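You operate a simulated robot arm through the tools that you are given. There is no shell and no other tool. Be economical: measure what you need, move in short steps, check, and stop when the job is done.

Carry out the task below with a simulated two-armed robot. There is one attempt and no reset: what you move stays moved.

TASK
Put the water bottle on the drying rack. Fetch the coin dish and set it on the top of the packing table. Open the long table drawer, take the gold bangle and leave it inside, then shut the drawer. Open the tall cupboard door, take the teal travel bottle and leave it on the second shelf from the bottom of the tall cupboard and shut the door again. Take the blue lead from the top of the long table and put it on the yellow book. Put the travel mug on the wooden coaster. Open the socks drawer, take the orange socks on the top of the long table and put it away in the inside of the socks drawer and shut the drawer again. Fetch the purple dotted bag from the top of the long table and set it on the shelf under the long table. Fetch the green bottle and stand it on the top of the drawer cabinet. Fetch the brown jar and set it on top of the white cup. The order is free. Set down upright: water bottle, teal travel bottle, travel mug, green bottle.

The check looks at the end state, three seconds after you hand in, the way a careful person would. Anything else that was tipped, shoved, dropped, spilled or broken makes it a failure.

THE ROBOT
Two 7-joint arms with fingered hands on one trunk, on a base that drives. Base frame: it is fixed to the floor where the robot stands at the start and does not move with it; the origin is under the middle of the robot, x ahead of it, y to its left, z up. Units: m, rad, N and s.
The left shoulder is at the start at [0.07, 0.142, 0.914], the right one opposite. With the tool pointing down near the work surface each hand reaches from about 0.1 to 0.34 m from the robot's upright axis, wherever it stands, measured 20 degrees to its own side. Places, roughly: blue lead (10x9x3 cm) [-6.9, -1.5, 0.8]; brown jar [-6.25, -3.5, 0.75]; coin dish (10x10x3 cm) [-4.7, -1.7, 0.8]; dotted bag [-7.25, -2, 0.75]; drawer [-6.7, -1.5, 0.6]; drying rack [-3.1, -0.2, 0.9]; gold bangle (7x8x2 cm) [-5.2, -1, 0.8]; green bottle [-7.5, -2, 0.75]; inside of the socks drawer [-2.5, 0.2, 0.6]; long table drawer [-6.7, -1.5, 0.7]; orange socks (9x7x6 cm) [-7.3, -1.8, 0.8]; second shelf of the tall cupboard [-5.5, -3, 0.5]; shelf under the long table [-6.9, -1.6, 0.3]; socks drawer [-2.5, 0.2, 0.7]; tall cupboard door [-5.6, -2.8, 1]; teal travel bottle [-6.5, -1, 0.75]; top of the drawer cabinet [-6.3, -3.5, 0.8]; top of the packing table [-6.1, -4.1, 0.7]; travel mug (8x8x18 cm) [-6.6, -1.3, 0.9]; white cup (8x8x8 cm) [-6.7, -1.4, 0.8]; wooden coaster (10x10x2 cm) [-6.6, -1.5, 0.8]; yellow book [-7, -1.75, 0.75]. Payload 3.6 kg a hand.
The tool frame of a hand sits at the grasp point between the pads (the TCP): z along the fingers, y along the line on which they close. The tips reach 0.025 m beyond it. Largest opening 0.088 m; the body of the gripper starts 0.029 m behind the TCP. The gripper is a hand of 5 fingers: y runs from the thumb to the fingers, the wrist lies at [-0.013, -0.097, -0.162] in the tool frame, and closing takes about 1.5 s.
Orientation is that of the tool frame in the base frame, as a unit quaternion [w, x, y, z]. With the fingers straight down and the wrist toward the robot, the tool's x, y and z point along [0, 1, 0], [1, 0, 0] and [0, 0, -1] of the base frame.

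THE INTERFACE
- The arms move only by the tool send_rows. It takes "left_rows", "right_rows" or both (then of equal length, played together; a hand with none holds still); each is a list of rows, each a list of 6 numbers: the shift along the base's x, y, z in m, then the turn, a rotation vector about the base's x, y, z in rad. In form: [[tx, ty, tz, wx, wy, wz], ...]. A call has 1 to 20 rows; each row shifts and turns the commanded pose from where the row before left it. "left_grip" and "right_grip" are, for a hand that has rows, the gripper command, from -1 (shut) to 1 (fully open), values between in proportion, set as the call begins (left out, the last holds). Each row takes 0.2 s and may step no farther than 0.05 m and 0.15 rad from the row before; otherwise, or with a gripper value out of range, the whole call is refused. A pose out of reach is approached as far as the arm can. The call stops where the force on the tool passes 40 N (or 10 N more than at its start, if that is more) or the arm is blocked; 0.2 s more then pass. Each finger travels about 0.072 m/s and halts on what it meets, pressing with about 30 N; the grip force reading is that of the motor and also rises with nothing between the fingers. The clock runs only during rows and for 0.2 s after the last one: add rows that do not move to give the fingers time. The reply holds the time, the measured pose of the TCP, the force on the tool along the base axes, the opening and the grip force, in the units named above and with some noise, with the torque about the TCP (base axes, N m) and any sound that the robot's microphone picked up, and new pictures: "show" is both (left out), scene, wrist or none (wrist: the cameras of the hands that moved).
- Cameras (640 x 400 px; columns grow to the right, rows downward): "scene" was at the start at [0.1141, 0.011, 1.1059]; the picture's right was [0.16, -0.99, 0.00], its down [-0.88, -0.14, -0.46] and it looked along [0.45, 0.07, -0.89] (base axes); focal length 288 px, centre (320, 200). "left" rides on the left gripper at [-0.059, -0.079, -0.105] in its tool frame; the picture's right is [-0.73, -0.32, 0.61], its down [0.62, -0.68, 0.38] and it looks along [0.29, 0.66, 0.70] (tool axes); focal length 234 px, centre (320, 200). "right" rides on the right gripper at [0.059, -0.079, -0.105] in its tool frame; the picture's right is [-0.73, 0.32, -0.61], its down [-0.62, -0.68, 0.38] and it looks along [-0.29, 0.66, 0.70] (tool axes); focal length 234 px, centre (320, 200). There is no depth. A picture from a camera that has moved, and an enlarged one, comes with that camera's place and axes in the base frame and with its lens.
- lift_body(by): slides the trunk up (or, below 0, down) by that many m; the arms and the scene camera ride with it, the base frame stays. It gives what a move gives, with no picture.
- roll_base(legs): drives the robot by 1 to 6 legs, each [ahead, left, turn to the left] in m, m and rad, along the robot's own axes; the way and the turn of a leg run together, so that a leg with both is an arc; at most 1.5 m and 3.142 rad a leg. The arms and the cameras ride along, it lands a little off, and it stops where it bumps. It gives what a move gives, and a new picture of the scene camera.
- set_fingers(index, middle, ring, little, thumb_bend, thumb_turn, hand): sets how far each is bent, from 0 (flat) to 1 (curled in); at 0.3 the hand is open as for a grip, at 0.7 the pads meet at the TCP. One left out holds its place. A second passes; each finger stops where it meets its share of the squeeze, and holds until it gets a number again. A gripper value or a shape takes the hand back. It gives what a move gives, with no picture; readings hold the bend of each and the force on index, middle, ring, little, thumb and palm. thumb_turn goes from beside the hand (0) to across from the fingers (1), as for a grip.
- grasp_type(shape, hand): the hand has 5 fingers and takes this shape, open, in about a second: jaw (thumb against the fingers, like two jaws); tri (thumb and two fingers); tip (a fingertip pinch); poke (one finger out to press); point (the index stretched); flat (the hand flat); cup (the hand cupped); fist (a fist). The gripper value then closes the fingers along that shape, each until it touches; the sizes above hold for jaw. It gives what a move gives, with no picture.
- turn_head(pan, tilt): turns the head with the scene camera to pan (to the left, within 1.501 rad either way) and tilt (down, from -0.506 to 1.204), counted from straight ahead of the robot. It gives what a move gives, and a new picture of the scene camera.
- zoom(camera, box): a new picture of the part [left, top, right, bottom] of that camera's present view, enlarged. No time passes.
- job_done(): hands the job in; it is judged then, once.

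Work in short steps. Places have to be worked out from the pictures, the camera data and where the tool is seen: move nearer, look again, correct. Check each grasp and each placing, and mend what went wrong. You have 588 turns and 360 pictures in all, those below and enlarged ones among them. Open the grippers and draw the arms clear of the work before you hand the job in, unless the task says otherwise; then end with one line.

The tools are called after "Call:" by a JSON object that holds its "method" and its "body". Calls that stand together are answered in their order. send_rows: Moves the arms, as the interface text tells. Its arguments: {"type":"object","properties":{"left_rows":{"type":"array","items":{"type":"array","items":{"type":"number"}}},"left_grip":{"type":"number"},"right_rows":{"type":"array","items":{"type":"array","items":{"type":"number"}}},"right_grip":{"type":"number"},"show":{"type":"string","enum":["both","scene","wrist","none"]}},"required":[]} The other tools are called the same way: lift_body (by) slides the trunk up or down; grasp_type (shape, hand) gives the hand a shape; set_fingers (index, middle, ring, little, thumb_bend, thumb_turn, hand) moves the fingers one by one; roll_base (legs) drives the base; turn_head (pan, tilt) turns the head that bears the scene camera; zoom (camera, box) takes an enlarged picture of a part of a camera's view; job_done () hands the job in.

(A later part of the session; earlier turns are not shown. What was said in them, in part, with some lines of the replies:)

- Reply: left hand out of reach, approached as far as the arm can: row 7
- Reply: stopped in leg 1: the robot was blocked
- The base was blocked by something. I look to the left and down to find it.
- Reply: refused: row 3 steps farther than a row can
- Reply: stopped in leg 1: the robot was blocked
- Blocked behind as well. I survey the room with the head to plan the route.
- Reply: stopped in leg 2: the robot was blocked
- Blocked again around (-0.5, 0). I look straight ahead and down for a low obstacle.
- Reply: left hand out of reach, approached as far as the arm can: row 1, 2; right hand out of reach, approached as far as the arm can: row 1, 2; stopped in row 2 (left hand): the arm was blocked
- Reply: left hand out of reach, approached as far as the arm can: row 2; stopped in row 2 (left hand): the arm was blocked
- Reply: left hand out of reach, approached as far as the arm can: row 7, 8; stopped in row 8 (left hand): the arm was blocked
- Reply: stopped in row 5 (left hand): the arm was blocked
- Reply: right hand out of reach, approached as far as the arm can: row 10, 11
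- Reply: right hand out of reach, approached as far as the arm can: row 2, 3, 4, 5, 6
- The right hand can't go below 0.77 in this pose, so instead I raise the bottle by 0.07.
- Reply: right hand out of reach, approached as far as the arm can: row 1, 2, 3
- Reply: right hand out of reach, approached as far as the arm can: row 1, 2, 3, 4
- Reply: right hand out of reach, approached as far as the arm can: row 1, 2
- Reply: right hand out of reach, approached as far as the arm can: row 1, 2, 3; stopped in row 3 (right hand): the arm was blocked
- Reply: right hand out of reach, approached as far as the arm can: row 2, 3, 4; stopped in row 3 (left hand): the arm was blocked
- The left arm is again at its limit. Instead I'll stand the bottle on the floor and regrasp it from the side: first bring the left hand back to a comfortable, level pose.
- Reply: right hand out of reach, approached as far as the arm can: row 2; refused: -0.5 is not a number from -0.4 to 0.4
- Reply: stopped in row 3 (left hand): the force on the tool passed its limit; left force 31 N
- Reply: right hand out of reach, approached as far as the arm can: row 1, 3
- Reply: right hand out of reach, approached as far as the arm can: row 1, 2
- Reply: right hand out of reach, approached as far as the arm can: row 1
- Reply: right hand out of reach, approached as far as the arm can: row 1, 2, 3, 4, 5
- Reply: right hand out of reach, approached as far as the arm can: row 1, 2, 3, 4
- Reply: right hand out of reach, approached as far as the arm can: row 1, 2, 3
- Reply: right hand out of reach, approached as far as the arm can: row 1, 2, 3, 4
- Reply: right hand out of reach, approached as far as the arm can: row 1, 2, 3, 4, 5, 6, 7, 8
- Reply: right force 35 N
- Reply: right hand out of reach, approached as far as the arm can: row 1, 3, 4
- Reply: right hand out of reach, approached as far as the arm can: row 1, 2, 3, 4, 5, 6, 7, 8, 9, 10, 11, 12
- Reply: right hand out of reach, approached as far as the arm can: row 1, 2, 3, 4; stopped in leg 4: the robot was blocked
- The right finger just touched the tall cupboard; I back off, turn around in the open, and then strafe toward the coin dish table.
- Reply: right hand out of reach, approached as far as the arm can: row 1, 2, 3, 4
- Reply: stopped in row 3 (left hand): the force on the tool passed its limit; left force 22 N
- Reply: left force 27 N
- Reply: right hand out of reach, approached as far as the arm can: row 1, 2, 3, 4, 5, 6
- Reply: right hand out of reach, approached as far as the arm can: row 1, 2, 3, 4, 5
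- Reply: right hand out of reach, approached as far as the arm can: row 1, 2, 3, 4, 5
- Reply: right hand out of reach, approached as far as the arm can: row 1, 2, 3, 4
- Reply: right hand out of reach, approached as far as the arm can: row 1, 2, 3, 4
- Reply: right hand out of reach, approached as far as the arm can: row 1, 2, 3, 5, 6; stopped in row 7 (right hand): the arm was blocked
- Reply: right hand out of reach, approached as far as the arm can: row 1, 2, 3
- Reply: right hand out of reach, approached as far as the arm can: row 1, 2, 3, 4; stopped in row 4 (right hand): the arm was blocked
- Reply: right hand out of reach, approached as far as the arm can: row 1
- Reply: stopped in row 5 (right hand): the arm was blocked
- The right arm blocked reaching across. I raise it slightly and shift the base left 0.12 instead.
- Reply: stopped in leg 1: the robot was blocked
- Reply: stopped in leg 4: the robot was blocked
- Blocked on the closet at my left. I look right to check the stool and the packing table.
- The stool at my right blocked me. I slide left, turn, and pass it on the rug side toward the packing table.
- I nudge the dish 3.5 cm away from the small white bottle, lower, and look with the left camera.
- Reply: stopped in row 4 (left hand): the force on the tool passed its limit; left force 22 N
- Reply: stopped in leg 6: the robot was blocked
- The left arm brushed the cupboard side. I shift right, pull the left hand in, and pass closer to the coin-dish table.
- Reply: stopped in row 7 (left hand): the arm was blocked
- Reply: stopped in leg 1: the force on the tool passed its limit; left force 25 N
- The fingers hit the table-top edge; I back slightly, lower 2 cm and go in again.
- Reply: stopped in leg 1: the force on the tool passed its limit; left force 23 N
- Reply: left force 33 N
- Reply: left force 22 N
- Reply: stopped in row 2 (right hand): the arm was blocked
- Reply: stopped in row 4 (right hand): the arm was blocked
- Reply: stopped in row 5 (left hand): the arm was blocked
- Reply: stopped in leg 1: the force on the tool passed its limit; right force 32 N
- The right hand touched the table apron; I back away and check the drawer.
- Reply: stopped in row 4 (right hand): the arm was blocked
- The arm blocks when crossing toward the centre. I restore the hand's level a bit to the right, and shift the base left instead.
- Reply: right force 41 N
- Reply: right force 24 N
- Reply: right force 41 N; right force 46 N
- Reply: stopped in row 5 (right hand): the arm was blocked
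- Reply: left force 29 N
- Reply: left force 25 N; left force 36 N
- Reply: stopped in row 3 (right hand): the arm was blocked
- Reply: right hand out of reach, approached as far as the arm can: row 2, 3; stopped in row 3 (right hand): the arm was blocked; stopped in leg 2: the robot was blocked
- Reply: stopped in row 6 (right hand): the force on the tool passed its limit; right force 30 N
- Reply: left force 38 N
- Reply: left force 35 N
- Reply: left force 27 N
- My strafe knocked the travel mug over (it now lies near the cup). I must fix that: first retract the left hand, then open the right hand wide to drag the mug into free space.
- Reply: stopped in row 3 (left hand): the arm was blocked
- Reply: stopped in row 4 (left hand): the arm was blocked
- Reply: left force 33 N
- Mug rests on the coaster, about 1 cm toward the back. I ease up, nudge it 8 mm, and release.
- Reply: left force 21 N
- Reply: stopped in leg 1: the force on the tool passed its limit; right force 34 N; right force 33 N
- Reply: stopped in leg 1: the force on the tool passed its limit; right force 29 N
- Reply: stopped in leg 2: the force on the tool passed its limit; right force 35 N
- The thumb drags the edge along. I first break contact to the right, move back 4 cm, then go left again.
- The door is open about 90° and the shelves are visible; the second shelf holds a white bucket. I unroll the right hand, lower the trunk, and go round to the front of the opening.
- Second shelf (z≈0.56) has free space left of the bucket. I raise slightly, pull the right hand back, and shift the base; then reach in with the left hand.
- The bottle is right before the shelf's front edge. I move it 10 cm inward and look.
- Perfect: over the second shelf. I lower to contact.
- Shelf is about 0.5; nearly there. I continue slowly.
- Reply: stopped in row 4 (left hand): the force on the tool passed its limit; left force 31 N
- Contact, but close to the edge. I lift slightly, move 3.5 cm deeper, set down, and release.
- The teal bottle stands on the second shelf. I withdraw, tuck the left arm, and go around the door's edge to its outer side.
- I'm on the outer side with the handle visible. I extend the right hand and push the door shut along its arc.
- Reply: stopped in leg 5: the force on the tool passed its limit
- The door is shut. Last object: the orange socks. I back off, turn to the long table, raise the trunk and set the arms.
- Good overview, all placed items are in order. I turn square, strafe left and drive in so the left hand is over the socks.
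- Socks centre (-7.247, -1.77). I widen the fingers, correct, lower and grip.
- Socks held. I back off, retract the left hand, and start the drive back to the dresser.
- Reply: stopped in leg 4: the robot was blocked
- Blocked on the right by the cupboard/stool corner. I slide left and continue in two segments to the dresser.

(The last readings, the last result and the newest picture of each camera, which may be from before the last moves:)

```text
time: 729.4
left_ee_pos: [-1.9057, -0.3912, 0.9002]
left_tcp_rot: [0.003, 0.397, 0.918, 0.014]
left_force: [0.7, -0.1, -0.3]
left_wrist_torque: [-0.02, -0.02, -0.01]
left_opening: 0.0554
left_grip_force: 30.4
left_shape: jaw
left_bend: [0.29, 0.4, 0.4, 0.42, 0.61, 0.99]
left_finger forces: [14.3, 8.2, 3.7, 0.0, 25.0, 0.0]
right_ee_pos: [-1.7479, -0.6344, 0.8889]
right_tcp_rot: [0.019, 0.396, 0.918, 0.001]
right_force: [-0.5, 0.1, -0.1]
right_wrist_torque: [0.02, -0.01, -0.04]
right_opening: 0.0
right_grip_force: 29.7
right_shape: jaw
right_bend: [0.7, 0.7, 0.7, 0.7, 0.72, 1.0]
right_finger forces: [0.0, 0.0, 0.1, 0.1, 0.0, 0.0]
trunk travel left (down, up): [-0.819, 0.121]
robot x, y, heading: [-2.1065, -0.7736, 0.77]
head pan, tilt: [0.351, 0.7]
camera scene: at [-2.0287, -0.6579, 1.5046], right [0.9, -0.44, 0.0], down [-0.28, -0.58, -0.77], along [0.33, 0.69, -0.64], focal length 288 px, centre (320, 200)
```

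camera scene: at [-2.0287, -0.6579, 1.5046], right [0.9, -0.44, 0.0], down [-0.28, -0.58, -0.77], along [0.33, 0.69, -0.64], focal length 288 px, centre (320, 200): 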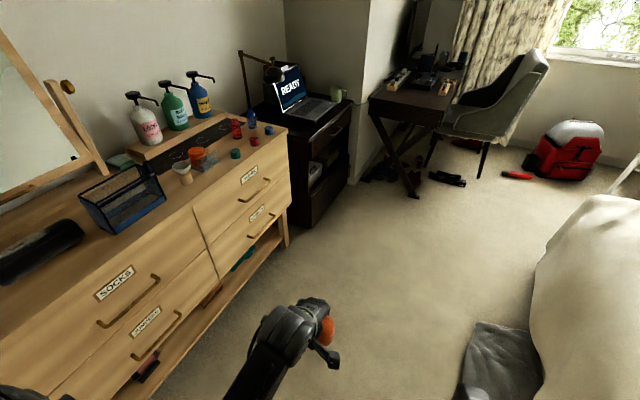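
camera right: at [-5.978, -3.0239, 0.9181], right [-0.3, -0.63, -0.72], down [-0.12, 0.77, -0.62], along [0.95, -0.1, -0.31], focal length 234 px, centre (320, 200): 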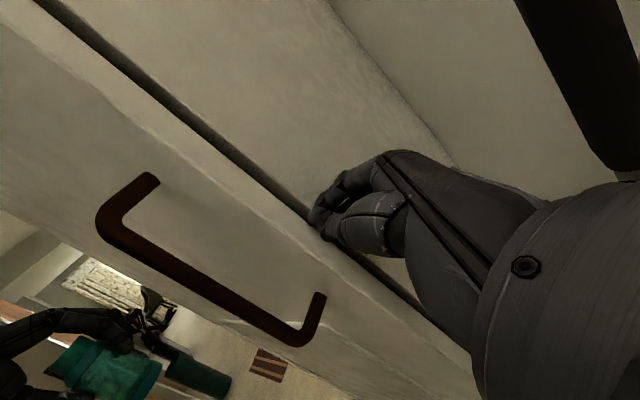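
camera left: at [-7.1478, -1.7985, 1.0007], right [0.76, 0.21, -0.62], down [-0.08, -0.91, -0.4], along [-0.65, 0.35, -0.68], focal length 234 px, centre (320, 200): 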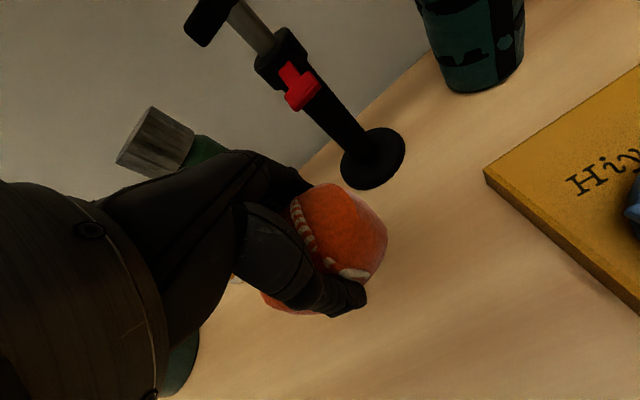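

I'm in front of the dresser; SOCKS handle at about (-2.34, 0.0, 0.74). I turn square to it, shift right, lower the trunk, and pitch the right hand horizontal.

Call:
{"method": "roll_base", "body": {"legs": [[0, 0, 1.467], [0, -0.15, 0]]}}

Call:
{"method": "lift_body", "body": {"by": -0.32}}

Call:
{"method": "send_rows", "body": {"right_rows": [[-0.005, 0.006, 0.03, 0, 0, 0], [-0.005, 0.006, 0.03, 0, 0, 0], [-0.005, 0.006, 0.02, 0.095, 0.0747, 0], [-0.005, 0.006, 0.02, 0.095, 0.0747, 0], [-0.005, 0.006, 0.02, 0.095, 0.0747, 0], [-0.005, 0.006, 0.02, 0.095, 0.0747, 0], [-0.005, 0.006, 0.02, 0.095, 0.0747, 0], [-0.005, 0.006, 0.01, 0.095, 0.0747, 0], [-0.005, 0.006, 0, 0.095, 0.0747, 0], [-0.005, 0.006, 0, 0.095, 0.0747, 0], [0, 0, 0, 0.095, 0.0747, 0], [0, 0, 0, 0.095, 0.0747, 0], [0, 0, 0, 0.095, 0.0747, 0], [0, 0, 0, 0.095, 0.0747, 0]], "right_grip": 1, "show": "none"}}

```text
time: 734.4
left_ee_pos: [-2.3435, -0.4424, 0.9]
left_tcp_rot: [-0.007, -0.32, 0.947, 0.012]
left_force: [-0.3, 0.4, -0.6]
left_wrist_torque: [0.04, 0.0, 0.01]
left_opening: 0.0552
left_grip_force: 30.4
left_shape: jaw
left_bend: [0.29, 0.4, 0.41, 0.42, 0.61, 0.99]
left_finger forces: [14.2, 8.0, 3.7, 0.0, 24.8, 0.1]
right_ee_pos: [-2.0831, -0.3107, 0.8896]
right_tcp_rot: [0.015, -0.322, 0.946, 0.013]
right_force: [0.7, 0.6, 0.1]
right_wrist_torque: [-0.02, -0.01, 0.01]
right_opening: 0.0002
right_grip_force: 29.9
right_shape: jaw
right_bend: [0.7, 0.7, 0.7, 0.7, 0.72, 1.0]
right_finger forces: [0.0, 0.0, 0.1, 0.0, 0.1, 0.1]
trunk travel left (down, up): [-0.819, 0.121]
robot x, y, heading: [-1.9865, -0.6736, 2.235]
head pan, tilt: [0.351, 0.7]
camera scene: at [-2.0885, -0.5936, 1.5046], right [0.53, 0.85, 0.0], down [0.55, -0.34, -0.76], along [-0.65, 0.4, -0.64], focal length 288 px, centre (320, 200)
```

scene: 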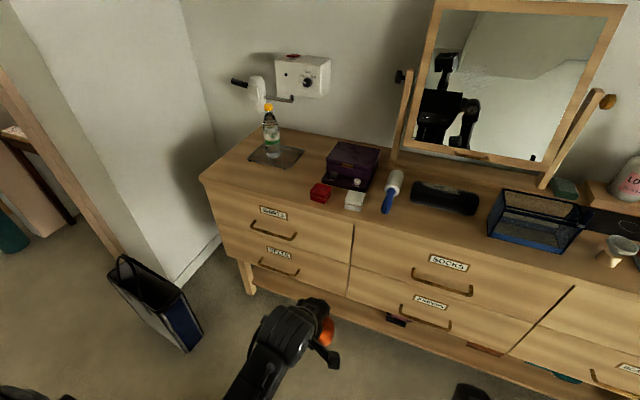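

```text
time: 737.5
left_ee_pos: [-2.342, -0.4418, 0.5819]
left_tcp_rot: [-0.008, -0.321, 0.947, 0.011]
left_force: [0.0, -0.2, 0.6]
left_wrist_torque: [-0.02, 0.01, 0.0]
left_opening: 0.0551
left_grip_force: 29.8
left_shape: jaw
left_bend: [0.29, 0.4, 0.41, 0.42, 0.61, 0.99]
left_finger forces: [14.3, 8.1, 3.6, 0.0, 24.8, 0.1]
right_ee_pos: [-2.0824, -0.3097, 0.5687]
right_tcp_rot: [0.014, -0.322, 0.946, 0.013]
right_force: [-0.6, 0.3, 1.0]
right_wrist_torque: [0.0, 0.02, 0.0]
right_opening: 0.0
right_grip_force: 30.0
right_shape: jaw
right_bend: [0.7, 0.7, 0.7, 0.7, 0.72, 1.0]
right_finger forces: [0.0, 0.1, 0.0, 0.1, 0.0, 0.0]
trunk travel left (down, up): [-0.499, 0.441]
robot x, y, heading: [-1.9836, -0.6793, 2.233]
head pan, tilt: [0.351, 0.7]
```

```text
time: 740.5
left_ee_pos: [-2.3445, -0.4317, 0.5726]
left_tcp_rot: [-0.008, -0.32, 0.947, -0.001]
left_force: [-0.1, 0.3, -1.3]
left_wrist_torque: [0.0, 0.0, 0.02]
left_opening: 0.0552
left_grip_force: 29.8
left_shape: jaw
left_bend: [0.29, 0.4, 0.41, 0.42, 0.61, 0.99]
left_finger forces: [14.3, 8.2, 3.7, 0.0, 24.9, 0.0]
right_ee_pos: [-2.1436, -0.2294, 0.7234]
right_tcp_rot: [-0.21, -0.234, 0.71, 0.63]
right_force: [-0.6, 0.3, 0.7]
right_wrist_torque: [0.03, -0.01, 0.02]
right_opening: 0.0881
right_grip_force: 0.0
right_shape: jaw
right_bend: [0.3, 0.3, 0.3, 0.3, 0.3, 0.98]
right_finger forces: [0.0, 0.1, 0.0, 0.0, 0.1, 0.1]
right hand out of reach, approached as far as the arm can: row 6, 7
trunk travel left (down, up): [-0.499, 0.441]
robot x, y, heading: [-1.9845, -0.6783, 2.237]
head pan, tilt: [0.351, 0.7]
```

Right hand is horizontal. I raise it 1.5 cm and drive ahead to the SOCKS handle.

Call:
{"method": "send_rows", "body": {"right_rows": [[0, 0, 0.015, 0, 0, 0]], "show": "none"}}

Call:
{"method": "roll_base", "body": {"legs": [[0.25, 0, 0]]}}

Call:
{"method": "zoom", "body": {"camera": "right", "box": [100, 50, 500, 300]}}

```text
time: 740.9
left_ee_pos: [-2.3442, -0.4317, 0.5759]
left_tcp_rot: [-0.007, -0.32, 0.947, 0.0]
left_force: [0.3, 1.2, 0.2]
left_wrist_torque: [-0.04, 0.01, 0.0]
left_opening: 0.0549
left_grip_force: 29.9
left_shape: jaw
left_bend: [0.29, 0.4, 0.41, 0.42, 0.61, 0.99]
left_finger forces: [14.2, 8.2, 3.7, 0.0, 24.9, 0.0]
right_ee_pos: [-2.1431, -0.2287, 0.7438]
right_tcp_rot: [-0.21, -0.23, 0.712, 0.63]
right_force: [-0.6, -0.2, 0.1]
right_wrist_torque: [-0.02, 0.0, -0.01]
right_opening: 0.0876
right_grip_force: 0.0
right_shape: jaw
right_bend: [0.3, 0.3, 0.3, 0.3, 0.3, 0.98]
right_finger forces: [0.0, 0.0, 0.1, 0.1, 0.0, 0.0]
trunk travel left (down, up): [-0.499, 0.441]
robot x, y, heading: [-1.9847, -0.6771, 2.238]
head pan, tilt: [0.351, 0.7]
```

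```text
time: 742.7
left_ee_pos: [-2.5018, -0.2373, 0.5707]
left_tcp_rot: [-0.005, -0.322, 0.947, -0.001]
left_force: [0.0, -0.5, -0.5]
left_wrist_torque: [0.02, -0.01, 0.01]
left_opening: 0.055
left_grip_force: 29.7
left_shape: jaw
left_bend: [0.29, 0.4, 0.41, 0.42, 0.61, 0.99]
left_finger forces: [14.3, 8.1, 3.8, 0.0, 24.8, 0.0]
right_ee_pos: [-2.2996, -0.035, 0.7393]
right_tcp_rot: [-0.209, -0.233, 0.712, 0.629]
right_force: [0.6, -0.6, 0.6]
right_wrist_torque: [0.04, 0.01, -0.03]
right_opening: 0.088
right_grip_force: 0.0
right_shape: jaw
right_bend: [0.3, 0.3, 0.3, 0.3, 0.3, 0.98]
right_finger forces: [0.0, 0.0, 0.1, 0.0, 0.1, 0.0]
trunk travel left (down, up): [-0.499, 0.441]
robot x, y, heading: [-2.1406, -0.4808, 2.239]
head pan, tilt: [0.351, 0.7]
camera scene: at [-2.2528, -0.3742, 1.181], right [0.53, 0.85, -0.01], down [0.56, -0.35, -0.75], along [-0.64, 0.39, -0.66], focal length 288 px, centre (320, 200)
```

scene: 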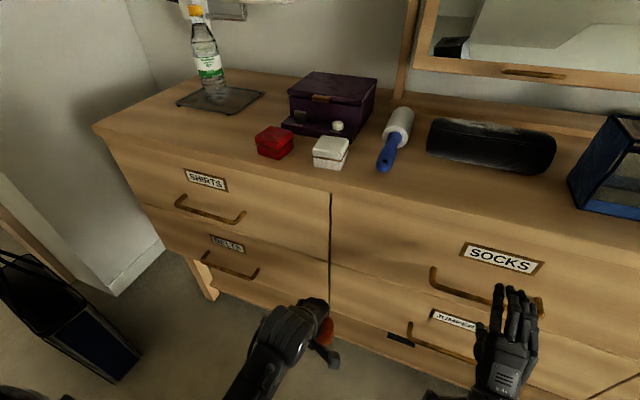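

```text
1.60 times, centred on (300, 175) of right
camera zoom: at [-2.2798, -0.161, 0.6738], right [0.92, -0.02, 0.39], down [0.32, 0.61, -0.73], along [-0.22, 0.79, 0.57], focal length 375 px, centre (352, 240)
```

zoom: 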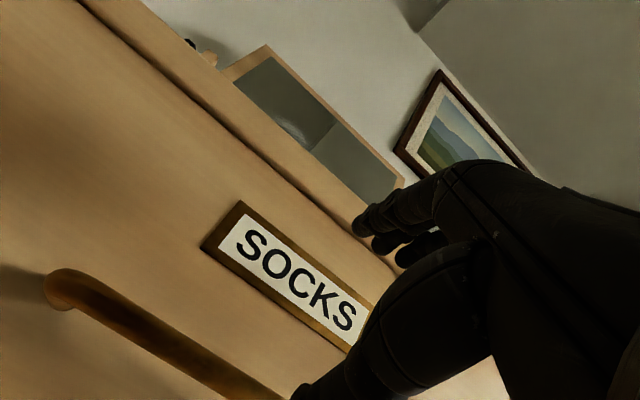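

The bar is at about z 0.71, 7.5 cm ahead. I lower the hand 3.5 cm and drive in.

Call:
{"method": "send_rows", "body": {"right_rows": [[0, 0, -0.018, 0, 0, 0], [0, 0, -0.017, 0, 0, 0]], "show": "none"}}

Call:
{"method": "roll_base", "body": {"legs": [[0.075, 0.01, 0]]}}

Call:
{"method": "send_rows", "body": {"right_rows": [[0, 0, 0, 0, 0, 0], [0, 0, 0, 0, 0, 0], [0, 0, 0, 0, 0, 0], [0, 0, 0, 0, 0, 0], [0, 0, 0, 0, 0, 0], [0, 0, 0, 0, 0, 0]], "right_grip": -1, "show": "wrist"}}

```text
time: 743.3
left_ee_pos: [-2.5024, -0.2416, 0.572]
left_tcp_rot: [-0.003, -0.321, 0.947, 0.004]
left_force: [-0.7, 0.9, -0.5]
left_wrist_torque: [-0.01, 0.0, -0.01]
left_opening: 0.0551
left_grip_force: 30.1
left_shape: jaw
left_bend: [0.29, 0.4, 0.41, 0.42, 0.61, 0.99]
left_finger forces: [14.3, 8.1, 3.6, 0.1, 24.8, 0.0]
right_ee_pos: [-2.302, -0.0403, 0.7116]
right_tcp_rot: [-0.21, -0.232, 0.705, 0.636]
right_force: [0.8, -0.3, 0.2]
right_wrist_torque: [0.0, 0.0, 0.01]
right_opening: 0.088
right_grip_force: 0.2
right_shape: jaw
right_bend: [0.3, 0.3, 0.3, 0.3, 0.3, 0.98]
right_finger forces: [0.0, 0.0, 0.0, 0.0, 0.0, 0.0]
trunk travel left (down, up): [-0.499, 0.441]
robot x, y, heading: [-2.1374, -0.4825, 2.242]
head pan, tilt: [0.351, 0.7]
```

```text
time: 744.5
left_ee_pos: [-2.5511, -0.1893, 0.5763]
left_tcp_rot: [-0.005, -0.319, 0.948, 0.006]
left_force: [-0.2, 0.0, -0.5]
left_wrist_torque: [0.0, -0.04, 0.03]
left_opening: 0.055
left_grip_force: 30.1
left_shape: jaw
left_bend: [0.29, 0.4, 0.41, 0.42, 0.61, 0.99]
left_finger forces: [14.3, 8.0, 3.7, 0.1, 24.8, 0.1]
right_ee_pos: [-2.3509, 0.0123, 0.7214]
right_tcp_rot: [-0.212, -0.228, 0.699, 0.644]
right_force: [9.8, -15.6, -3.0]
right_wrist_torque: [0.6, 0.41, -0.11]
right_opening: 0.0833
right_grip_force: 0.0
right_shape: jaw
right_bend: [0.3, 0.31, 0.3, 0.3, 0.3, 0.98]
right_finger forces: [0.3, 18.6, 0.0, 0.0, 0.0, 0.1]
trunk travel left (down, up): [-0.499, 0.441]
robot x, y, heading: [-2.1917, -0.4281, 2.234]
head pan, tilt: [0.351, 0.7]
stopped in leg 1: the force on the tool passed its limit (the readings are from after the stop); the commanded pose is now the measured one
camera scene: at [-2.3022, -0.3357, 1.1843], right [0.53, 0.85, 0.0], down [0.55, -0.35, -0.76], along [-0.64, 0.4, -0.65], focal length 288 px, centre (320, 200)
```

scene: 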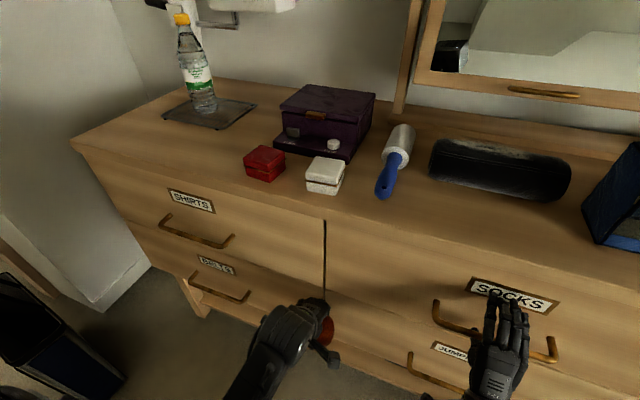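

```text
time: 745.5
left_ee_pos: [-2.5524, -0.1886, 0.5748]
left_tcp_rot: [-0.006, -0.32, 0.947, 0.005]
left_force: [-0.2, 0.5, -0.3]
left_wrist_torque: [0.0, 0.02, -0.04]
left_opening: 0.0551
left_grip_force: 30.1
left_shape: jaw
left_bend: [0.29, 0.4, 0.41, 0.42, 0.61, 0.99]
left_finger forces: [14.3, 8.1, 3.7, 0.0, 24.8, 0.0]
right_ee_pos: [-2.3522, 0.0119, 0.7125]
right_tcp_rot: [-0.208, -0.228, 0.705, 0.639]
right_force: [12.9, -19.0, -27.9]
right_wrist_torque: [2.08, 1.49, 0.25]
right_opening: 0.0407
right_grip_force: 29.7
right_shape: jaw
right_bend: [0.22, 0.48, 0.38, 0.43, 0.82, 1.0]
right_finger forces: [33.7, 0.0, 0.0, 0.0, 39.0, 0.0]
trunk travel left (down, up): [-0.499, 0.441]
robot x, y, heading: [-2.1877, -0.4296, 2.231]
head pan, tilt: [0.351, 0.7]
stopped in row 4 (right hand): the force on the tool passed its limit (the readings are from after the stop); the commanded pose is now the measured one
camera right: at [-2.3318, -0.1133, 0.6442], right [0.92, -0.04, 0.38], down [0.32, 0.62, -0.72], along [-0.21, 0.78, 0.59], focal length 234 px, centre (320, 200)
```

right: 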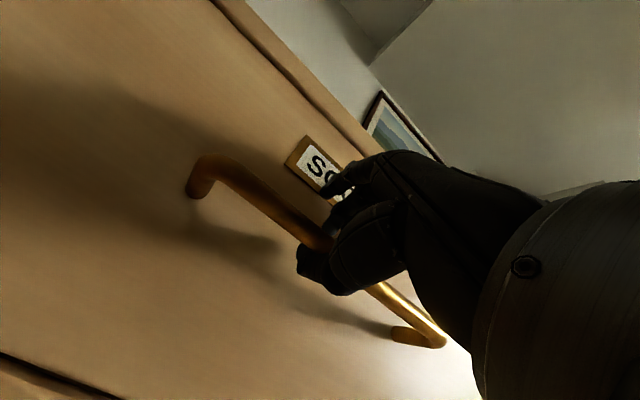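

The bar is gripped. I pull the drawer open by driving back 0.2.

Call:
{"method": "roll_base", "body": {"legs": [[-0.2, 0, 0]]}}

```text
time: 747.1
left_ee_pos: [-2.4303, -0.3481, 0.5744]
left_tcp_rot: [-0.003, -0.321, 0.947, 0.004]
left_force: [-0.2, 0.3, -0.2]
left_wrist_torque: [0.03, -0.02, -0.01]
left_opening: 0.0552
left_grip_force: 29.8
left_shape: jaw
left_bend: [0.29, 0.4, 0.41, 0.42, 0.61, 0.99]
left_finger forces: [14.2, 8.2, 3.7, 0.0, 24.9, 0.0]
right_ee_pos: [-2.2291, -0.1481, 0.712]
right_tcp_rot: [-0.209, -0.23, 0.704, 0.638]
right_force: [-7.5, -9.0, -39.4]
right_wrist_torque: [0.47, 0.29, -0.05]
right_opening: 0.0292
right_grip_force: 29.9
right_shape: jaw
right_bend: [0.75, 0.48, 0.38, 0.43, 0.83, 0.98]
right_finger forces: [3.6, 0.1, 0.0, 0.0, 38.5, 0.1]
trunk travel left (down, up): [-0.499, 0.441]
robot x, y, heading: [-2.0716, -0.5884, 2.232]
head pan, tilt: [0.351, 0.7]
camera scene: at [-2.1806, -0.4926, 1.1819], right [0.53, 0.85, 0.0], down [0.56, -0.35, -0.76], along [-0.64, 0.4, -0.66], focal length 288 px, centre (320, 200)
```

scene: 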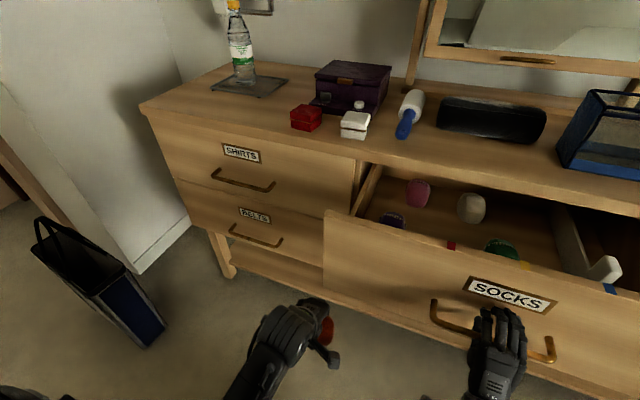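

Drawer is open with rolled socks inside. I release the handle, back off slightly, raise the trunk, and look in from above.

Call:
{"method": "send_rows", "body": {"right_rows": [[0, 0, 0, 0, 0, 0], [0, 0, 0, 0, 0, 0], [0, 0, 0, 0, 0, 0], [0, 0, 0, 0, 0, 0], [0, 0, 0, 0, 0, 0]], "right_grip": 1, "show": "none"}}

Call:
{"method": "roll_base", "body": {"legs": [[-0.13, 0, 0]]}}

Call:
{"method": "lift_body", "body": {"by": 0.36}}

Call:
{"method": "turn_head", "body": {"pan": -0.05, "tilt": 0.8}}

```text
time: 748.3
left_ee_pos: [-2.4288, -0.349, 0.5765]
left_tcp_rot: [-0.005, -0.32, 0.947, 0.006]
left_force: [0.3, -0.4, -0.1]
left_wrist_torque: [0.03, 0.0, 0.03]
left_opening: 0.055
left_grip_force: 30.1
left_shape: jaw
left_bend: [0.29, 0.4, 0.41, 0.42, 0.61, 0.99]
left_finger forces: [14.3, 8.1, 3.7, 0.1, 24.9, 0.0]
right_ee_pos: [-2.2285, -0.1473, 0.7155]
right_tcp_rot: [-0.211, -0.231, 0.703, 0.639]
right_force: [-0.5, -0.7, 0.2]
right_wrist_torque: [0.04, 0.02, -0.02]
right_opening: 0.0878
right_grip_force: 0.1
right_shape: jaw
right_bend: [0.3, 0.3, 0.3, 0.3, 0.3, 0.98]
right_finger forces: [0.1, 0.5, 0.0, 0.0, 0.1, 0.1]
trunk travel left (down, up): [-0.499, 0.441]
robot x, y, heading: [-2.0692, -0.5903, 2.233]
head pan, tilt: [0.351, 0.7]
```

```text
time: 749.6
left_ee_pos: [-2.3497, -0.4512, 0.5761]
left_tcp_rot: [-0.004, -0.32, 0.947, 0.004]
left_force: [-0.4, -0.5, -0.4]
left_wrist_torque: [-0.02, 0.01, 0.02]
left_opening: 0.0553
left_grip_force: 29.6
left_shape: jaw
left_bend: [0.29, 0.4, 0.41, 0.42, 0.61, 0.99]
left_finger forces: [14.3, 8.0, 3.7, 0.1, 24.9, 0.0]
right_ee_pos: [-2.15, -0.248, 0.7144]
right_tcp_rot: [-0.211, -0.231, 0.703, 0.639]
right_force: [0.1, -0.2, 0.4]
right_wrist_torque: [0.0, -0.02, 0.0]
right_opening: 0.0878
right_grip_force: 0.1
right_shape: jaw
right_bend: [0.3, 0.3, 0.3, 0.3, 0.3, 0.98]
right_finger forces: [0.0, 0.0, 0.0, 0.0, 0.0, 0.1]
trunk travel left (down, up): [-0.499, 0.441]
robot x, y, heading: [-1.9872, -0.6892, 2.234]
head pan, tilt: [0.351, 0.7]
camera scene: at [-2.0994, -0.5956, 1.1828], right [0.53, 0.85, 0.0], down [0.55, -0.35, -0.76], along [-0.64, 0.4, -0.65], focal length 288 px, centre (320, 200)
```

scene: 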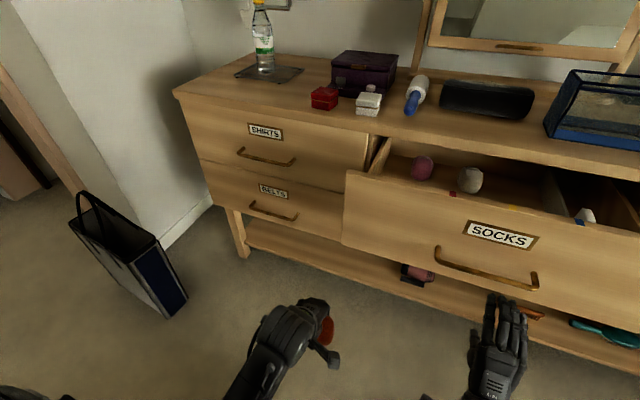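

```text
time: 753.1
left_ee_pos: [-2.3458, -0.4556, 0.9398]
left_tcp_rot: [-0.008, -0.321, 0.947, 0.011]
left_force: [-0.4, -1.0, 0.0]
left_wrist_torque: [-0.01, 0.01, 0.0]
left_opening: 0.0549
left_grip_force: 30.4
left_shape: jaw
left_bend: [0.29, 0.4, 0.41, 0.42, 0.61, 0.99]
left_finger forces: [14.5, 8.1, 3.7, 0.1, 24.8, 0.0]
right_ee_pos: [-2.1445, -0.2538, 1.0803]
right_tcp_rot: [-0.212, -0.229, 0.698, 0.644]
right_force: [0.3, -0.4, -0.4]
right_wrist_torque: [0.01, 0.0, 0.01]
right_opening: 0.0876
right_grip_force: 0.0
right_shape: jaw
right_bend: [0.3, 0.3, 0.3, 0.3, 0.3, 0.98]
right_finger forces: [0.0, 0.0, 0.0, 0.0, 0.0, 0.0]
trunk travel left (down, up): [-0.859, 0.081]
robot x, y, heading: [-1.9868, -0.6867, 2.245]
head pan, tilt: [0.351, 0.7]
```

```text
time: 754.0
left_ee_pos: [-2.345, -0.4563, 0.9407]
left_tcp_rot: [-0.008, -0.321, 0.947, 0.011]
left_force: [0.3, -0.6, -0.8]
left_wrist_torque: [-0.02, -0.02, 0.0]
left_opening: 0.0552
left_grip_force: 30.0
left_shape: jaw
left_bend: [0.29, 0.4, 0.41, 0.42, 0.61, 0.99]
left_finger forces: [14.4, 8.1, 3.6, 0.0, 25.0, 0.1]
right_ee_pos: [-2.1449, -0.2563, 1.0804]
right_tcp_rot: [-0.212, -0.229, 0.699, 0.644]
right_force: [-0.5, -0.3, 0.1]
right_wrist_torque: [-0.02, 0.0, 0.02]
right_opening: 0.0879
right_grip_force: 0.1
right_shape: jaw
right_bend: [0.3, 0.3, 0.3, 0.3, 0.3, 0.98]
right_finger forces: [0.1, 0.0, 0.0, 0.0, 0.0, 0.0]
trunk travel left (down, up): [-0.859, 0.081]
robot x, y, heading: [-1.9843, -0.6933, 2.24]
head pan, tilt: [-0.051, 0.799]
camera scene: at [-2.0643, -0.5852, 1.5364], right [0.82, 0.58, 0.0], down [0.41, -0.58, -0.7], along [-0.4, 0.57, -0.72], focal length 288 px, centre (320, 200)
```

scene: 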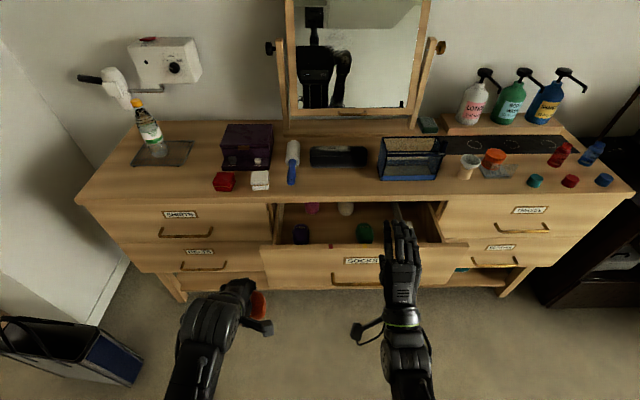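

There is a gap between the purple and green socks. I shift right and ahead, extend the left hand over it, then lower.

Call:
{"method": "roll_base", "body": {"legs": [[0, -0.226, 0], [0.2, 0, 0]]}}

Call:
{"method": "send_rows", "body": {"left_rows": [[-0.027, 0.034, 0, 0, 0, 0], [-0.027, 0.034, 0, 0, 0, 0], [-0.027, 0.034, 0, 0, 0, 0]], "show": "wrist"}}

```text
time: 756.9
left_ee_pos: [-2.2876, -0.1611, 0.9405]
left_tcp_rot: [-0.008, -0.32, 0.947, 0.012]
left_force: [0.7, 0.4, -0.8]
left_wrist_torque: [0.01, -0.01, -0.01]
left_opening: 0.0552
left_grip_force: 30.7
left_shape: jaw
left_bend: [0.29, 0.4, 0.41, 0.42, 0.61, 0.99]
left_finger forces: [14.3, 8.1, 3.7, 0.0, 25.0, 0.0]
right_ee_pos: [-2.086, 0.0394, 1.0812]
right_tcp_rot: [-0.213, -0.228, 0.698, 0.645]
right_force: [-0.3, -0.1, -0.4]
right_wrist_torque: [0.03, -0.07, -0.02]
right_opening: 0.088
right_grip_force: 0.1
right_shape: jaw
right_bend: [0.3, 0.3, 0.3, 0.3, 0.3, 0.98]
right_finger forces: [0.1, 0.0, 0.1, 0.0, 0.0, 0.1]
trunk travel left (down, up): [-0.859, 0.081]
robot x, y, heading: [-1.9306, -0.391, 2.234]
head pan, tilt: [-0.051, 0.799]
camera scene: at [-2.0064, -0.2906, 1.5365], right [0.82, 0.58, 0.0], down [0.41, -0.59, -0.7], along [-0.4, 0.57, -0.72], focal length 288 px, centre (320, 200)
```

scene: 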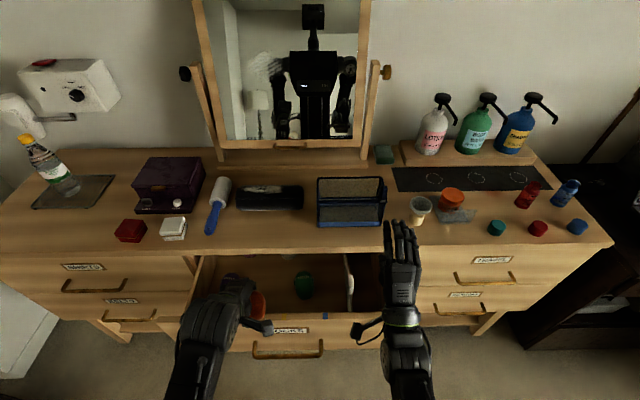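

```text
time: 757.7
left_ee_pos: [-2.3685, -0.0567, 0.9409]
left_tcp_rot: [-0.007, -0.32, 0.947, 0.01]
left_force: [0.4, 0.1, -0.5]
left_wrist_torque: [0.01, 0.0, -0.03]
left_opening: 0.0551
left_grip_force: 29.6
left_shape: jaw
left_bend: [0.29, 0.4, 0.41, 0.42, 0.61, 0.99]
left_finger forces: [14.3, 8.2, 3.8, 0.1, 24.9, 0.0]
right_ee_pos: [-2.0877, 0.0405, 1.0802]
right_tcp_rot: [-0.211, -0.228, 0.7, 0.643]
right_force: [-0.2, 0.4, 0.9]
right_wrist_torque: [-0.03, 0.02, -0.01]
right_opening: 0.0874
right_grip_force: 0.2
right_shape: jaw
right_bend: [0.3, 0.3, 0.3, 0.3, 0.3, 0.98]
right_finger forces: [0.1, 0.0, 0.0, 0.0, 0.0, 0.0]
trunk travel left (down, up): [-0.859, 0.081]
robot x, y, heading: [-1.9353, -0.393, 2.236]
head pan, tilt: [-0.051, 0.799]
camera left: at [-2.2709, -0.0861, 1.0433], right [0.76, 0.19, -0.62], down [-0.09, -0.91, -0.4], along [-0.64, 0.36, -0.68], focal length 234 px, centre (320, 200)
```

left: 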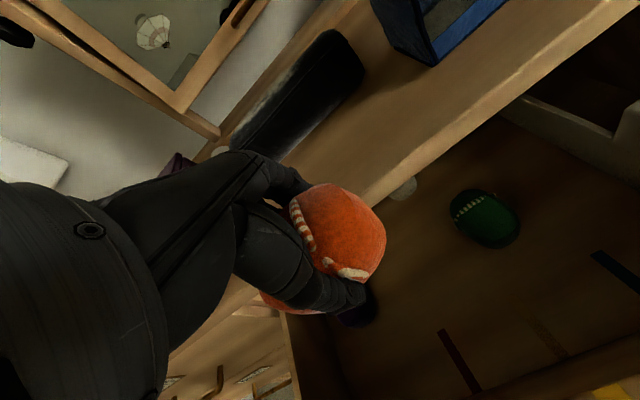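

The socks are over the gap. I lower the trunk, then the arm until contact, and release.

Call:
{"method": "lift_body", "body": {"by": -0.1}}

Call:
{"method": "send_rows", "body": {"left_rows": [[0, 0, -0.03, 0, 0, 0], [0, 0, -0.03, 0, 0, 0], [0, 0, -0.025, 0, 0, 0], [0, 0, -0.02, 0, 0, 0], [0, 0, -0.015, 0, 0, 0]], "show": "wrist"}}

```text
time: 759.0
left_ee_pos: [-2.3672, -0.0593, 0.8419]
left_tcp_rot: [-0.008, -0.32, 0.947, 0.011]
left_force: [0.9, -0.3, -1.2]
left_wrist_torque: [0.06, -0.01, 0.02]
left_opening: 0.0547
left_grip_force: 30.3
left_shape: jaw
left_bend: [0.29, 0.4, 0.41, 0.42, 0.61, 0.99]
left_finger forces: [14.3, 8.1, 3.8, 0.0, 24.9, 0.0]
right_ee_pos: [-2.0856, 0.0397, 0.9802]
right_tcp_rot: [-0.212, -0.228, 0.699, 0.644]
right_force: [0.7, 0.1, -0.1]
right_wrist_torque: [0.03, 0.01, 0.0]
right_opening: 0.0877
right_grip_force: 0.1
right_shape: jaw
right_bend: [0.3, 0.3, 0.3, 0.3, 0.3, 0.98]
right_finger forces: [0.0, 0.0, 0.0, 0.0, 0.0, 0.1]
trunk travel left (down, up): [-0.759, 0.181]
robot x, y, heading: [-1.933, -0.3918, 2.235]
head pan, tilt: [-0.051, 0.799]
```

```text
time: 760.2
left_ee_pos: [-2.366, -0.0588, 0.7205]
left_tcp_rot: [-0.007, -0.32, 0.947, 0.011]
left_force: [0.1, 0.0, 0.3]
left_wrist_torque: [-0.01, 0.04, 0.03]
left_opening: 0.0547
left_grip_force: 29.9
left_shape: jaw
left_bend: [0.29, 0.4, 0.41, 0.42, 0.61, 0.99]
left_finger forces: [14.1, 8.1, 3.8, 0.0, 25.0, 0.1]
right_ee_pos: [-2.085, 0.0406, 0.9813]
right_tcp_rot: [-0.211, -0.227, 0.699, 0.644]
right_force: [0.3, 0.1, 0.5]
right_wrist_torque: [0.01, -0.01, 0.01]
right_opening: 0.0877
right_grip_force: 0.0
right_shape: jaw
right_bend: [0.3, 0.3, 0.3, 0.3, 0.3, 0.98]
right_finger forces: [0.1, 0.0, 0.0, 0.1, 0.0, 0.0]
trunk travel left (down, up): [-0.759, 0.181]
robot x, y, heading: [-1.9318, -0.3947, 2.235]
head pan, tilt: [-0.051, 0.799]
camera left: at [-2.2681, -0.0886, 0.823], right [0.76, 0.19, -0.62], down [-0.09, -0.91, -0.4], along [-0.64, 0.36, -0.68], focal length 234 px, centre (320, 200)
```

left: 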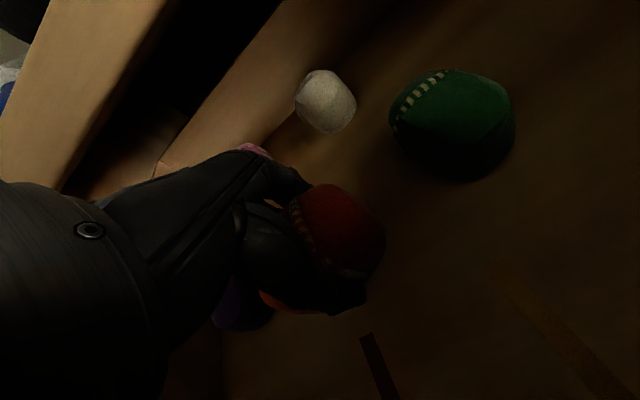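

Socks are well inside, near the bottom. I lower a bit more, open, and raise.

Call:
{"method": "send_rows", "body": {"left_rows": [[0, 0, -0.012, 0, 0, 0], [0, 0, -0.01, 0, 0, 0]], "show": "none"}}

Call:
{"method": "send_rows", "body": {"left_rows": [[0, 0, 0, 0, 0, 0], [0, 0, 0, 0, 0, 0], [0, 0, 0, 0, 0, 0], [0, 0, 0, 0, 0, 0], [0, 0, 0.01, 0, 0, 0], [0, 0, 0.03, 0, 0, 0], [0, 0, 0.035, 0, 0, 0], [0, 0, 0.035, 0, 0, 0], [0, 0, 0.035, 0, 0, 0], [0, 0, 0.02, 0, 0, 0]], "left_grip": 1, "show": "wrist"}}

```text
time: 760.8
left_ee_pos: [-2.3668, -0.0607, 0.7148]
left_tcp_rot: [-0.012, -0.32, 0.947, 0.024]
left_force: [0.1, 0.1, -0.8]
left_wrist_torque: [-0.02, 0.01, -0.02]
left_opening: 0.0547
left_grip_force: 29.6
left_shape: jaw
left_bend: [0.29, 0.4, 0.41, 0.42, 0.61, 0.99]
left_finger forces: [14.1, 8.1, 3.9, 0.0, 25.0, 0.0]
right_ee_pos: [-2.0793, 0.0321, 0.9872]
right_tcp_rot: [-0.214, -0.227, 0.695, 0.648]
right_force: [-0.7, 0.3, 0.1]
right_wrist_torque: [0.0, 0.0, 0.01]
right_opening: 0.0877
right_grip_force: 0.0
right_shape: jaw
right_bend: [0.3, 0.3, 0.3, 0.3, 0.3, 0.98]
right_finger forces: [0.1, 0.0, 0.1, 0.0, 0.0, 0.0]
trunk travel left (down, up): [-0.759, 0.181]
robot x, y, heading: [-1.9329, -0.3963, 2.24]
head pan, tilt: [-0.051, 0.799]
```

```text
time: 763.0
left_ee_pos: [-2.3691, -0.0574, 0.8677]
left_tcp_rot: [-0.008, -0.32, 0.947, 0.012]
left_force: [-0.5, 0.0, -0.3]
left_wrist_torque: [-0.01, 0.02, -0.01]
left_opening: 0.0876
left_grip_force: 0.0
left_shape: jaw
left_bend: [0.3, 0.3, 0.3, 0.3, 0.3, 0.98]
left_finger forces: [0.0, 0.0, 0.0, 0.0, 0.1, 0.1]
right_ee_pos: [-2.086, 0.0402, 0.9804]
right_tcp_rot: [-0.212, -0.228, 0.698, 0.645]
right_force: [0.2, 0.3, -1.1]
right_wrist_torque: [-0.02, 0.03, 0.01]
right_opening: 0.0881
right_grip_force: 0.1
right_shape: jaw
right_bend: [0.3, 0.3, 0.3, 0.3, 0.3, 0.98]
right_finger forces: [0.1, 0.0, 0.1, 0.0, 0.0, 0.0]
trunk travel left (down, up): [-0.759, 0.181]
robot x, y, heading: [-1.9342, -0.3939, 2.239]
head pan, tilt: [-0.051, 0.799]
camera left: at [-2.272, -0.0857, 0.9698], right [0.76, 0.19, -0.62], down [-0.09, -0.91, -0.4], along [-0.64, 0.36, -0.68], focal length 234 px, centre (320, 200)
```

left: 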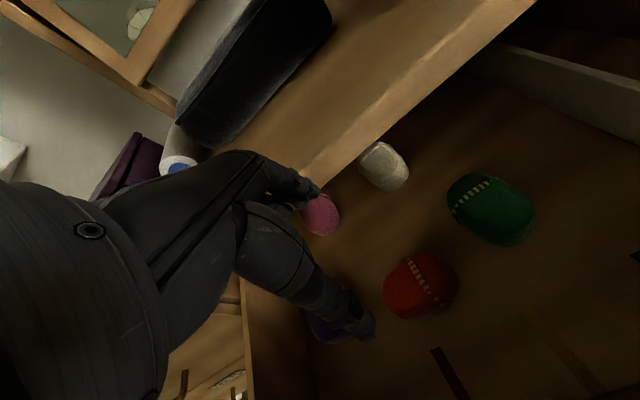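

The orange socks are in the drawer. I raise, back off, align the right hand with the drawer front, tuck the left hand, and lower.

Call:
{"method": "lift_body", "body": {"by": 0.06}}

Call:
{"method": "roll_base", "body": {"legs": [[-0.36, 0, 0], [0, 0.228, 0]]}}

Call:
{"method": "send_rows", "body": {"left_rows": [[0.0248, -0.0314, 0, 0, 0, 0], [0.0248, -0.0314, 0, 0, 0, 0], [0.0248, -0.0314, 0, 0, 0, 0], [0.0248, -0.0314, 0, 0, 0, 0], [0.0248, -0.0314, 0, 0, 0, 0]], "right_rows": [[0, 0, 0, 0, 0, 0], [0, 0, 0, 0, 0, 0], [0, 0, 0, 0, 0, 0], [0, 0, 0, 0, 0, 0], [0, 0, 0, 0, 0, 0]], "right_grip": -1, "show": "none"}}

Call:
{"method": "lift_body", "body": {"by": -0.33}}

```text
time: 764.0
left_ee_pos: [-2.3706, -0.0564, 0.9283]
left_tcp_rot: [-0.007, -0.319, 0.948, 0.011]
left_force: [1.1, 0.2, 0.1]
left_wrist_torque: [-0.02, -0.02, -0.02]
left_opening: 0.0876
left_grip_force: 0.0
left_shape: jaw
left_bend: [0.3, 0.3, 0.3, 0.3, 0.3, 0.98]
left_finger forces: [0.1, 0.1, 0.0, 0.0, 0.0, 0.0]
right_ee_pos: [-2.0867, 0.0402, 1.0397]
right_tcp_rot: [-0.212, -0.228, 0.699, 0.644]
right_force: [0.0, 0.2, -0.4]
right_wrist_torque: [0.01, 0.05, -0.01]
right_opening: 0.0878
right_grip_force: 0.1
right_shape: jaw
right_bend: [0.3, 0.3, 0.3, 0.3, 0.3, 0.98]
right_finger forces: [0.1, 0.0, 0.0, 0.1, 0.0, 0.1]
trunk travel left (down, up): [-0.819, 0.121]
robot x, y, heading: [-1.9298, -0.3948, 2.236]
head pan, tilt: [-0.051, 0.799]
```

```text
time: 766.0
left_ee_pos: [-2.205, -0.2618, 0.9294]
left_tcp_rot: [-0.007, -0.317, 0.948, 0.012]
left_force: [0.3, -0.7, 0.5]
left_wrist_torque: [0.0, 0.01, -0.02]
left_opening: 0.0881
left_grip_force: 0.0
left_shape: jaw
left_bend: [0.3, 0.3, 0.3, 0.3, 0.3, 0.98]
left_finger forces: [0.0, 0.0, 0.1, 0.1, 0.0, 0.0]
right_ee_pos: [-1.9217, -0.1687, 1.0406]
right_tcp_rot: [-0.21, -0.226, 0.699, 0.645]
right_force: [-0.2, -0.8, 0.4]
right_wrist_torque: [-0.01, 0.02, 0.02]
right_opening: 0.0876
right_grip_force: 0.0
right_shape: jaw
right_bend: [0.3, 0.3, 0.3, 0.3, 0.3, 0.98]
right_finger forces: [0.1, 0.0, 0.0, 0.0, 0.0, 0.0]
trunk travel left (down, up): [-0.819, 0.121]
robot x, y, heading: [-1.7683, -0.6057, 2.231]
head pan, tilt: [-0.051, 0.799]
stopped in leg 1: the robot was blocked; the commanded pose is now the measured one
camera scene: at [-1.8436, -0.4982, 1.4966], right [0.82, 0.57, 0.0], down [0.41, -0.59, -0.7], along [-0.4, 0.57, -0.72], focal length 288 px, centre (320, 200)
```

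scene: 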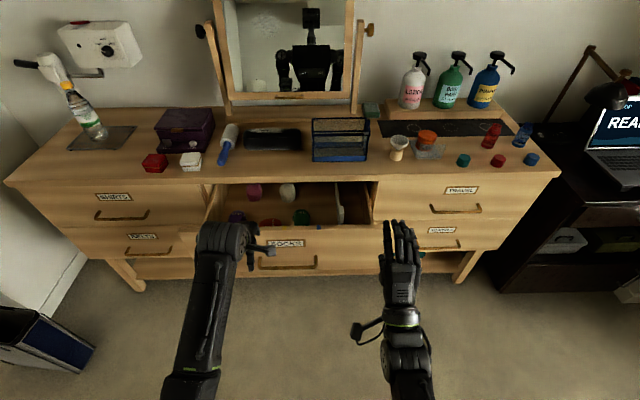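

```text
time: 767.2
left_ee_pos: [-2.0825, -0.4213, 0.925]
left_tcp_rot: [-0.007, -0.317, 0.948, 0.012]
left_force: [0.1, -1.0, 0.3]
left_wrist_torque: [-0.01, -0.01, 0.02]
left_opening: 0.0879
left_grip_force: 0.0
left_shape: jaw
left_bend: [0.3, 0.3, 0.3, 0.3, 0.3, 0.98]
left_finger forces: [0.1, 0.1, 0.0, 0.0, 0.1, 0.0]
right_ee_pos: [-1.9211, -0.1675, 1.0412]
right_tcp_rot: [-0.209, -0.225, 0.699, 0.645]
right_force: [-0.2, -0.4, 0.1]
right_wrist_torque: [-0.02, -0.02, -0.03]
right_opening: 0.0001
right_grip_force: 29.9
right_shape: jaw
right_bend: [0.7, 0.7, 0.7, 0.7, 0.4, 1.0]
right_finger forces: [0.1, 0.1, 0.0, 0.0, 0.1, 0.0]
trunk travel left (down, up): [-0.819, 0.121]
robot x, y, heading: [-1.7726, -0.6043, 2.225]
head pan, tilt: [-0.051, 0.799]
```

```text
time: 770.5
left_ee_pos: [-2.0859, -0.4162, 0.5913]
left_tcp_rot: [-0.004, -0.317, 0.948, 0.006]
left_force: [0.0, -0.6, -0.5]
left_wrist_torque: [-0.03, 0.02, 0.04]
left_opening: 0.0876
left_grip_force: 0.0
left_shape: jaw
left_bend: [0.3, 0.3, 0.3, 0.3, 0.3, 0.98]
left_finger forces: [0.0, 0.0, 0.0, 0.0, 0.0, 0.0]
right_ee_pos: [-1.9278, -0.16, 0.7045]
right_tcp_rot: [-0.208, -0.227, 0.703, 0.641]
right_force: [-0.3, 0.1, -0.4]
right_wrist_torque: [-0.01, 0.01, 0.0]
right_opening: 0.0
right_grip_force: 30.3
right_shape: jaw
right_bend: [0.7, 0.7, 0.7, 0.7, 0.41, 1.0]
right_finger forces: [0.0, 0.0, 0.1, 0.0, 0.1, 0.0]
trunk travel left (down, up): [-0.489, 0.451]
robot x, y, heading: [-1.7694, -0.6014, 2.23]
head pan, tilt: [-0.051, 0.799]
```

Backing stopped at the bed side. I move left to align with the handle and push the drawer shut.

Call:
{"method": "roll_base", "body": {"legs": [[0.05, 0.23, 0], [0.36, 0, 0]]}}

```text
time: 773.8
left_ee_pos: [-2.4839, -0.2682, 0.5933]
left_tcp_rot: [-0.004, -0.319, 0.948, 0.006]
left_force: [0.0, 0.0, 0.4]
left_wrist_torque: [-0.04, 0.01, 0.01]
left_opening: 0.0877
left_grip_force: 0.1
left_shape: jaw
left_bend: [0.3, 0.3, 0.3, 0.3, 0.3, 0.98]
left_finger forces: [0.0, 0.0, 0.1, 0.1, 0.0, 0.0]
right_ee_pos: [-2.3257, -0.0117, 0.713]
right_tcp_rot: [-0.212, -0.224, 0.696, 0.649]
right_force: [6.3, -8.6, -0.3]
right_wrist_torque: [-0.14, -0.06, -0.08]
right_opening: 0.0
right_grip_force: 30.1
right_shape: jaw
right_bend: [0.7, 0.7, 0.7, 0.7, 0.72, 1.0]
right_finger forces: [0.1, 6.2, 3.5, 0.0, 0.1, 0.0]
trunk travel left (down, up): [-0.489, 0.451]
robot x, y, heading: [-2.1686, -0.4494, 2.229]
head pan, tilt: [-0.051, 0.799]
stopped in leg 2: the force on the tool passed its limit (the readings are from after the stop); the commanded pose is now the measured one
camera scene: at [-2.2503, -0.3391, 1.1653], right [0.82, 0.57, 0.0], down [0.42, -0.59, -0.69], along [-0.4, 0.57, -0.72], focal length 288 px, centre (320, 200)
```

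scene: 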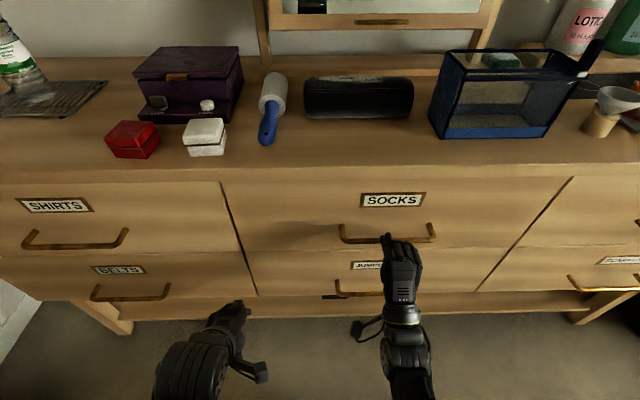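

The SOCKS drawer is shut flush. I back away, open the right hand, and check once more.

Call:
{"method": "roll_base", "body": {"legs": [[-0.22, 0, 0]]}}

Call:
{"method": "send_rows", "body": {"right_rows": [[0, 0, 0, 0, 0, 0], [0, 0, 0, 0, 0, 0], [0, 0, 0, 0, 0, 0], [0, 0, 0, 0, 0, 0], [0, 0, 0, 0, 0, 0]], "right_grip": 1, "show": "none"}}

```text
time: 775.5
left_ee_pos: [-2.3498, -0.4402, 0.5924]
left_tcp_rot: [-0.005, -0.316, 0.949, 0.007]
left_force: [0.3, 0.8, 0.3]
left_wrist_torque: [0.03, -0.02, 0.01]
left_opening: 0.088
left_grip_force: 0.0
left_shape: jaw
left_bend: [0.3, 0.3, 0.3, 0.3, 0.3, 0.98]
left_finger forces: [0.1, 0.1, 0.0, 0.0, 0.0, 0.1]
right_ee_pos: [-2.1903, -0.1835, 0.712]
right_tcp_rot: [-0.211, -0.223, 0.696, 0.649]
right_force: [0.7, -0.9, 1.2]
right_wrist_torque: [-0.03, 0.02, 0.05]
right_opening: 0.0
right_grip_force: 30.5
right_shape: jaw
right_bend: [0.7, 0.7, 0.7, 0.7, 0.73, 1.0]
right_finger forces: [0.0, 0.0, 0.0, 0.0, 0.1, 0.0]
trunk travel left (down, up): [-0.489, 0.451]
robot x, y, heading: [-2.0339, -0.6242, 2.227]
head pan, tilt: [-0.051, 0.799]
camera scene: at [-2.1164, -0.5114, 1.1647], right [0.82, 0.57, 0.0], down [0.41, -0.6, -0.69], along [-0.39, 0.57, -0.72], focal length 288 px, centre (320, 200)
```

scene: 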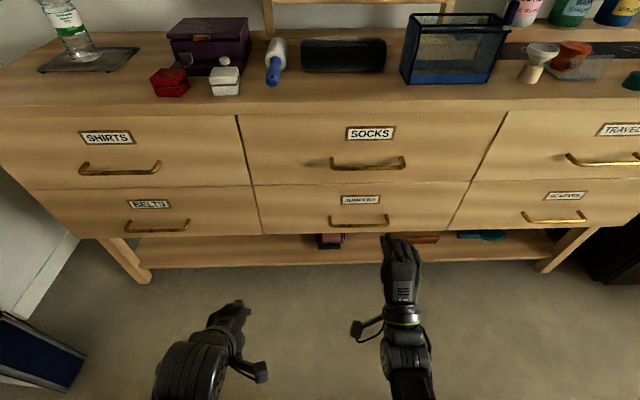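

```text
time: 776.7
left_ee_pos: [-2.3508, -0.4402, 0.5922]
left_tcp_rot: [-0.005, -0.315, 0.949, 0.006]
left_force: [0.1, 0.8, 0.3]
left_wrist_torque: [0.03, 0.01, 0.01]
left_opening: 0.0879
left_grip_force: 0.1
left_shape: jaw
left_bend: [0.3, 0.3, 0.3, 0.3, 0.3, 0.98]
left_finger forces: [0.0, 0.1, 0.1, 0.0, 0.1, 0.1]
right_ee_pos: [-2.1898, -0.1839, 0.712]
right_tcp_rot: [-0.211, -0.223, 0.696, 0.649]
right_force: [0.0, 0.9, -0.3]
right_wrist_torque: [-0.01, 0.02, -0.02]
right_opening: 0.0879
right_grip_force: 0.0
right_shape: jaw
right_bend: [0.3, 0.3, 0.3, 0.3, 0.3, 0.98]
right_finger forces: [0.0, 0.0, 0.1, 0.0, 0.0, 0.0]
trunk travel left (down, up): [-0.489, 0.451]
robot x, y, heading: [-2.0364, -0.6231, 2.229]
head pan, tilt: [-0.051, 0.799]
```

The drawer is flush, the water bottle stands on the rack, both hands are open and clear; every sub-task has been carried out, so I hand in.

Call:
{"method": "job_done", "body": {}}

```text
The job is handed in.
```

I carried out all ten tasks and handed the job in. I knocked the travel mug over once on the way, then stood it back upright on the coaster. I judged the cupboard door shut from the resistance when I pushed it, without a final look.
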